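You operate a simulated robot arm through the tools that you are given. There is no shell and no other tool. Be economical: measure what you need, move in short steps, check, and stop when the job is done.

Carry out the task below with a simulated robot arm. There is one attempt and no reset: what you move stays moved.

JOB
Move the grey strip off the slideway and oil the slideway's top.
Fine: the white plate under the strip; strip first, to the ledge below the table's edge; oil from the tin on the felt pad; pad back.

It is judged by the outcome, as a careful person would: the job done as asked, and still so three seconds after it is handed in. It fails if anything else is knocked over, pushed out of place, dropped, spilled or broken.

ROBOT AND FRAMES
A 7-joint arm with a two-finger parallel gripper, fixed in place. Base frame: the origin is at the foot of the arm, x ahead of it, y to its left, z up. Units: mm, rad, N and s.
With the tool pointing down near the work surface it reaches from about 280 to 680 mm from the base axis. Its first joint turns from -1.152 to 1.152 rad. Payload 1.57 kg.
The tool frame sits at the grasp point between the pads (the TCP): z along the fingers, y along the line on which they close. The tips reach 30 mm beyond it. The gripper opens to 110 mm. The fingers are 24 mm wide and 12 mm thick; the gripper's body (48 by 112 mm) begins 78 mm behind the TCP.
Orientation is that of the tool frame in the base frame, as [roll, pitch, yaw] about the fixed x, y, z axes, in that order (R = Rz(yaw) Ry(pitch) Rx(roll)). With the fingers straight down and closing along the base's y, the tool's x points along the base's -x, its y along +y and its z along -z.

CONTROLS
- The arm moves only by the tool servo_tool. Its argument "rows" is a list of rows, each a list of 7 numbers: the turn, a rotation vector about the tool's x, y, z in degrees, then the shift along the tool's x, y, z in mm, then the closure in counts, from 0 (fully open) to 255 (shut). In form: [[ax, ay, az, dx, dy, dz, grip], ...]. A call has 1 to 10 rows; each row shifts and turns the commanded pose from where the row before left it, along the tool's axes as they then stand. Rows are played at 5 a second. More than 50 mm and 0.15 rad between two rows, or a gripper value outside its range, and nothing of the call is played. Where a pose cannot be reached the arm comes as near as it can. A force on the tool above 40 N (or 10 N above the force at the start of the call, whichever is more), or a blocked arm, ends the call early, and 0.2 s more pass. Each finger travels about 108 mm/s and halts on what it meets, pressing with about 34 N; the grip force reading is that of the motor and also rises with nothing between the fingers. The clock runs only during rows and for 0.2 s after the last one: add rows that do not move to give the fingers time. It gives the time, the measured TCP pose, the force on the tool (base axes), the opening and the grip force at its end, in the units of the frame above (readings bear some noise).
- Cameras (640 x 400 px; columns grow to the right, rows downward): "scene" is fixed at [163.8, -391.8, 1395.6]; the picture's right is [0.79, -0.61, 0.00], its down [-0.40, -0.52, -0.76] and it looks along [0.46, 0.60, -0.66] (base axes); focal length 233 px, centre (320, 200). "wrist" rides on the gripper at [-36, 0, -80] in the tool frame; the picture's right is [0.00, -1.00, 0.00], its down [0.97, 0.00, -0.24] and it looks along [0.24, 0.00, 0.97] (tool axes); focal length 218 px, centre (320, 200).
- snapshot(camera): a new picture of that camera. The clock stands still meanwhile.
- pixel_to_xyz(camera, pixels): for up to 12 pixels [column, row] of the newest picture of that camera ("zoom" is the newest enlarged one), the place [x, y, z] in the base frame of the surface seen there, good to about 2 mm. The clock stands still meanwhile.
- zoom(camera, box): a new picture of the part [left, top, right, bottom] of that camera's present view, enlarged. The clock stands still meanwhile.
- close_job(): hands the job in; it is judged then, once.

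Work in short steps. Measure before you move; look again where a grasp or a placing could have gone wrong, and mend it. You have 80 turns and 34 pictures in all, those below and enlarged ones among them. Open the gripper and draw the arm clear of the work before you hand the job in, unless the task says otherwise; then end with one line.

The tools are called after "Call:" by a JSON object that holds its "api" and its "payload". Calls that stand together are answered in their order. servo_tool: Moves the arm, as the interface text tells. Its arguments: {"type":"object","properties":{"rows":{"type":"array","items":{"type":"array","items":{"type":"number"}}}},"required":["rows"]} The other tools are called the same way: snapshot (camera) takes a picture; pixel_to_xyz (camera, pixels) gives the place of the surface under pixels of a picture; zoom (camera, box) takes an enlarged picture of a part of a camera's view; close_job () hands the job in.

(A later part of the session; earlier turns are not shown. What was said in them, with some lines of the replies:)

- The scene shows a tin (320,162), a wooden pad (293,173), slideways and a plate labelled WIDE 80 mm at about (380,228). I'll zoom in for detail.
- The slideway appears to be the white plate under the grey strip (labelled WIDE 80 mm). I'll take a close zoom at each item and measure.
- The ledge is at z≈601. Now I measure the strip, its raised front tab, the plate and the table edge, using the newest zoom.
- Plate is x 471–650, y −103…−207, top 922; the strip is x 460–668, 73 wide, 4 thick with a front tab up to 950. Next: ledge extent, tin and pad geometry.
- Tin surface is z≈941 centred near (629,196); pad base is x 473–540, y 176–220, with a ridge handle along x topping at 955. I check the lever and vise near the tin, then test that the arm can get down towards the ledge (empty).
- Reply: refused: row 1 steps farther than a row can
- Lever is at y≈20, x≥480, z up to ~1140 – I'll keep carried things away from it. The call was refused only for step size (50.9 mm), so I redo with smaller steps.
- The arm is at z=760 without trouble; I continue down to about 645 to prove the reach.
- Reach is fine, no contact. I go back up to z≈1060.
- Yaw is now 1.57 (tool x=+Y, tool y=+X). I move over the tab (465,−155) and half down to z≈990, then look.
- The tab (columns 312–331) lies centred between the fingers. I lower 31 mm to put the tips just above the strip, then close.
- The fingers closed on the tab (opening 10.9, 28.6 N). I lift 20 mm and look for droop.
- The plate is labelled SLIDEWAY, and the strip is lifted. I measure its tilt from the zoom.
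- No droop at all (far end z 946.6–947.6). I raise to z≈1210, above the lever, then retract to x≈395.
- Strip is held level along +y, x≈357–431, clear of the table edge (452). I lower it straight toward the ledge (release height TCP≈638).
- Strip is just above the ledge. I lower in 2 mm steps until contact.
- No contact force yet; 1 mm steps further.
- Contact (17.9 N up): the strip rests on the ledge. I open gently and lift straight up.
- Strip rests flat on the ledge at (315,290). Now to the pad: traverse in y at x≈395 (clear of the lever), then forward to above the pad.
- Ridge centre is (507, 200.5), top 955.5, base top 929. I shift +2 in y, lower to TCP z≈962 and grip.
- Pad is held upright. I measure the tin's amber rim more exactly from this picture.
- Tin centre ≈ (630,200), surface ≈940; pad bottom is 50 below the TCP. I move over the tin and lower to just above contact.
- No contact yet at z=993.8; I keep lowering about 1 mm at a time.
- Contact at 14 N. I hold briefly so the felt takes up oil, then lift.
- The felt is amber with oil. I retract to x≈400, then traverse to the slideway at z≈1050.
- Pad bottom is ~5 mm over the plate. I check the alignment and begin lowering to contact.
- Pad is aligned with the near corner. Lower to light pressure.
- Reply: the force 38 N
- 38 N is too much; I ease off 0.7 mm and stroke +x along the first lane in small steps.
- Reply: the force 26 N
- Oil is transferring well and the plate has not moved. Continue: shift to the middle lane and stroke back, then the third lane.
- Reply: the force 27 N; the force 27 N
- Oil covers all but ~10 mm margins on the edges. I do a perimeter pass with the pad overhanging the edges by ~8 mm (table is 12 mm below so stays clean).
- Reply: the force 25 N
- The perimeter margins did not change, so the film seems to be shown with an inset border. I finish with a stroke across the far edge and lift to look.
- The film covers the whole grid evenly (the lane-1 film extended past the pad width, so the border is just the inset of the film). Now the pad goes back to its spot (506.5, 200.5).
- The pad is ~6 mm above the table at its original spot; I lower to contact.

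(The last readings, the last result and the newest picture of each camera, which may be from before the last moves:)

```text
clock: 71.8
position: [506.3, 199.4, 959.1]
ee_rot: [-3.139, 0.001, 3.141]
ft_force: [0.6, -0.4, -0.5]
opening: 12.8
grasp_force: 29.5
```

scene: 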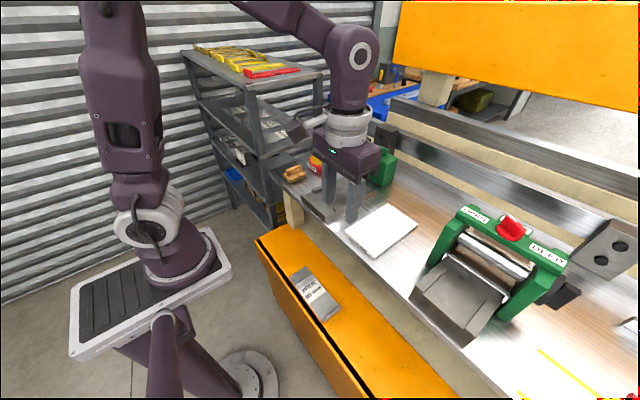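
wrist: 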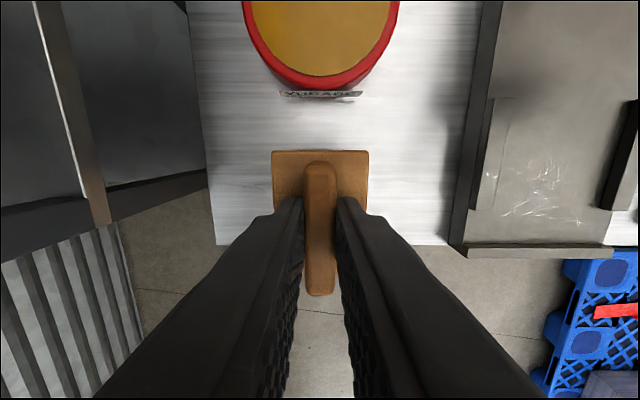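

Call:
{"api": "servo_tool", "payload": {"rows": [[0, 0, 0, 0, 0, 0.7, 255], [0, 0, 0, 0, 0, 0, 255]]}}

```text
clock: 72.4
position: [507.4, 199.4, 959.4]
ee_rot: [-3.14, 0.001, -3.142]
ft_force: [-1.0, 0.2, 7.9]
opening: 13.1
grasp_force: 29.7
```

Contact at 7.9 N. I open slowly, rise and retreat, then check the whole scene.

Call:
{"api": "servo_tool", "payload": {"rows": [[0, 0, 0, 0, 0, 0, 225], [0, 0, 0, 0, 0, 0, 180], [0, 0, 0, 0, 0, 0, 130], [0, 0, 0, 0, 0, 0, 130], [0, 0, 0, 0, 0, -10, 130], [0, 0, 0, 0, 0, -30, 130], [0, 0, 0, 0, 0, -45, 130], [0, 0, 0, 0, 0, -45, 130], [0, 0, 0, 0, 0, -45, 100]]}}

Call:
{"api": "servo_tool", "payload": {"rows": [[0, 0, 0, 40, 0, 0, 60], [0, 0, 0, 40, 0, 0, 0], [0, 0, 0, 40, 0, 0, 0], [0, 0, 0, 20, 0, -30, 0], [0, 0, 0, 0, 0, 0, 0]]}}

Call:
{"api": "snapshot", "payload": {"camera": "scene"}}

Call:
{"api": "zoom", "payload": {"camera": "scene", "box": [250, 130, 430, 330]}}

Call:
{"api": "zoom", "payload": {"camera": "scene", "box": [270, 140, 350, 190]}}

```text
clock: 74.4
position: [505.3, 200.0, 1133.7]
ee_rot: [3.141, -0.003, 3.14]
ft_force: [0.2, -0.4, -0.1]
opening: 66.6
grasp_force: 0.1
```

```text
clock: 75.6
position: [366.1, 200.0, 1165.4]
ee_rot: [3.14, 0.0, 3.141]
ft_force: [-0.1, -0.5, -1.3]
opening: 109.8
grasp_force: 0.1
```

```text
8 pictures are left
```

scene: 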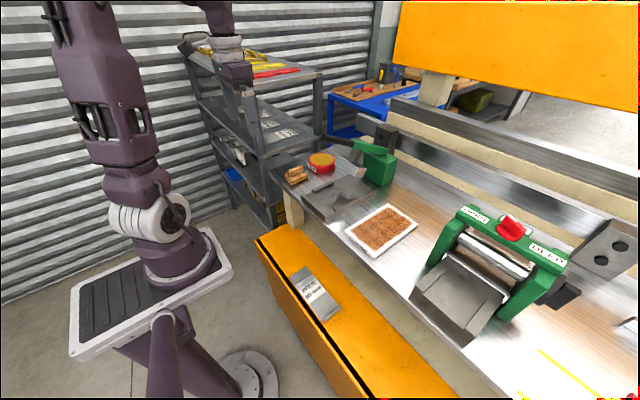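

```text
2.00 times, centred on (340, 230) of scene
```

zoom: 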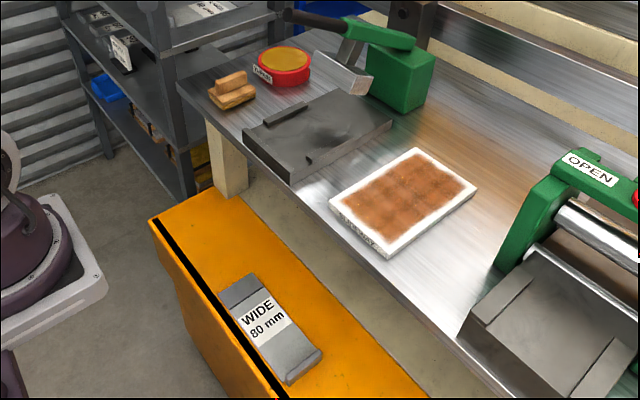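

```text
8.00 times, centred on (310, 165) of scene
```

zoom: 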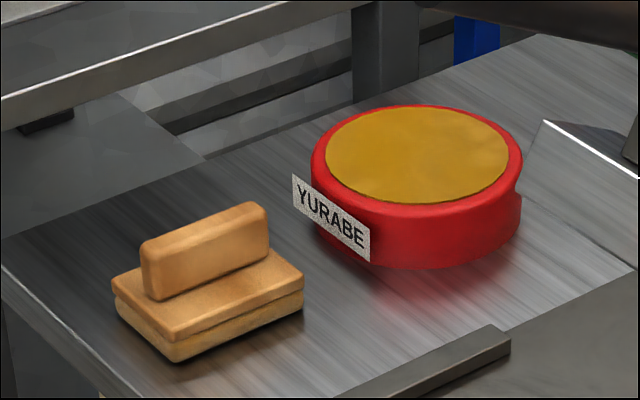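

Everything is in place; the pad looks ~15 zoomed px from before. I measure the offset.

Call:
{"api": "pixel_to_xyz", "payload": {"camera": "zoom", "pixels": [[120, 290], [172, 337], [300, 280], [205, 240], [172, 357], [155, 285]]}}

```text
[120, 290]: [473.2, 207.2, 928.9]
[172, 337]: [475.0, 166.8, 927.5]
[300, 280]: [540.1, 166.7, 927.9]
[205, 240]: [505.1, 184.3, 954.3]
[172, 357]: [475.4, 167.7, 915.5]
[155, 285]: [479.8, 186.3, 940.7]
```

The pad sits ~9.5 mm towards −y of its start: the tips likely rubbed the base on opening. I regrip it 4 mm higher at y≈191 and set it back.

Call:
{"api": "servo_tool", "payload": {"rows": [[0, 0, 0, -45, 0, 0, 130], [0, 0, 0, -45, 0, 0, 130], [0, 0, 0, -45, 0, 0, 130], [0, 0, 0, -6, -9, 40, 130], [0, 0, 0, 0, 0, 45, 130], [0, 0, 0, 0, 0, 45, 130], [0, 0, 0, 0, 0, 45, 130], [0, 0, 0, 0, 0, 18, 130], [0, 0, 0, 0, 0, 0, 130]]}}

Call:
{"api": "snapshot", "payload": {"camera": "wrist"}}

```text
clock: 77.6
position: [505.6, 189.4, 970.3]
ee_rot: [-3.141, 0.001, 3.141]
ft_force: [0.6, 0.0, -0.1]
opening: 53.7
grasp_force: 0.0
```

```text
5 pictures are left
```

wrist: 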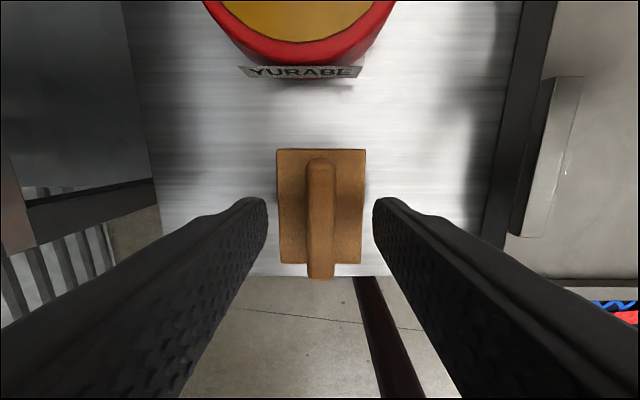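

The handle is centred (column 320). I lower 6 mm, grip, lift 4 mm, shift +10 in y and set down.

Call:
{"api": "servo_tool", "payload": {"rows": [[0, 0, 0, 0, 0, 6, 130], [0, 0, 0, 0, 0, 0, 190], [0, 0, 0, 0, 0, 0, 230], [0, 0, 0, 0, 0, 0, 255], [0, 0, 0, 0, 0, 0, 255]]}}

Call:
{"api": "servo_tool", "payload": {"rows": [[0, 0, 0, 0, 0, -6, 255], [0, 0, 0, 0, 5, 0, 255], [0, 0, 0, 0, 4.8, 0, 255], [0, 0, 0, 0, 0, 3, 255], [0, 0, 0, 0, 0, 2.5, 255], [0, 0, 0, 0, 0, 0, 255]]}}

```text
clock: 78.8
position: [507.0, 190.8, 965.2]
ee_rot: [3.141, -0.001, 3.141]
ft_force: [0.9, -1.0, 0.6]
opening: 13.1
grasp_force: 29.7
```

```text
clock: 80.2
position: [507.8, 200.3, 965.7]
ee_rot: [3.141, 0.001, -3.141]
ft_force: [-0.3, 0.8, 0.1]
opening: 13.2
grasp_force: 30.3
```

The pad is ~0.5 mm up; I set it down, release, and rise.

Call:
{"api": "servo_tool", "payload": {"rows": [[0, 0, 0, 0, 0, 0.5, 255], [0, 0, 0, 0, 0, 0, 255]]}}

Call:
{"api": "servo_tool", "payload": {"rows": [[0, 0, 0, 0, 0, 0, 225], [0, 0, 0, 0, 0, 0, 200], [0, 0, 0, 0, 0, 0, 165], [0, 0, 0, 0, 0, 0, 130], [0, 0, 0, 0, 0, 0, 130]]}}

Call:
{"api": "servo_tool", "payload": {"rows": [[0, 0, 0, 0, 0, -10, 130], [0, 0, 0, 0, 0, -30, 130], [0, 0, 0, 0, 0, -45, 130], [0, 0, 0, 0, 0, -45, 130], [0, 0, 0, 0, 0, -45, 100], [0, 0, 0, 45, 0, -10, 60], [0, 0, 0, 45, 0, -10, 0], [0, 0, 0, 45, 0, 0, 0], [0, 0, 0, 0, 0, 0, 0]]}}

Call:
{"api": "zoom", "payload": {"camera": "scene", "box": [270, 140, 350, 190]}}

Call:
{"api": "pixel_to_xyz", "payload": {"camera": "zoom", "pixels": [[105, 277], [160, 325], [158, 348], [286, 275], [140, 275]]}}

```text
clock: 80.8
position: [507.5, 200.1, 965.7]
ee_rot: [3.142, 0.0, -3.141]
ft_force: [0.0, -0.1, -0.5]
opening: 13.1
grasp_force: 30.0
```

```text
clock: 82.0
position: [507.3, 200.3, 965.2]
ee_rot: [3.141, 0.001, 3.14]
ft_force: [0.0, -0.1, 0.1]
opening: 53.8
grasp_force: 0.1
```

```text
clock: 84.0
position: [372.2, 199.1, 1158.3]
ee_rot: [-3.141, 0.001, 3.142]
ft_force: [-0.4, -0.9, -0.3]
opening: 109.9
grasp_force: 0.1
```

```text
8.00 times, centred on (310, 165) of scene
```

zoom: 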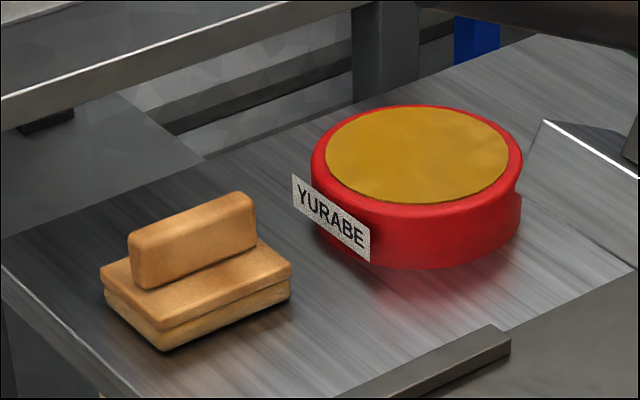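

```text
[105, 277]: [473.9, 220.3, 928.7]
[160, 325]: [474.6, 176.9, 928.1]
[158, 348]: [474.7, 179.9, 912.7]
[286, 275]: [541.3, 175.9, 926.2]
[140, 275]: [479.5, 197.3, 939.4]
```

The pad is back within ~1–2 mm of its start, the slideway is oiled, the strip is on the ledge, and the arm is clear with the gripper open. I hand the job in.

Call:
{"api": "close_job", "payload": {}}

```text
The job is handed in.
```

The grey strip is on the ledge below the table's edge, the slideway's top is oiled evenly (a pale border about 10 mm wide stayed, even after I wiped along the edges), and the felt pad is back within about 2 mm of where it started.
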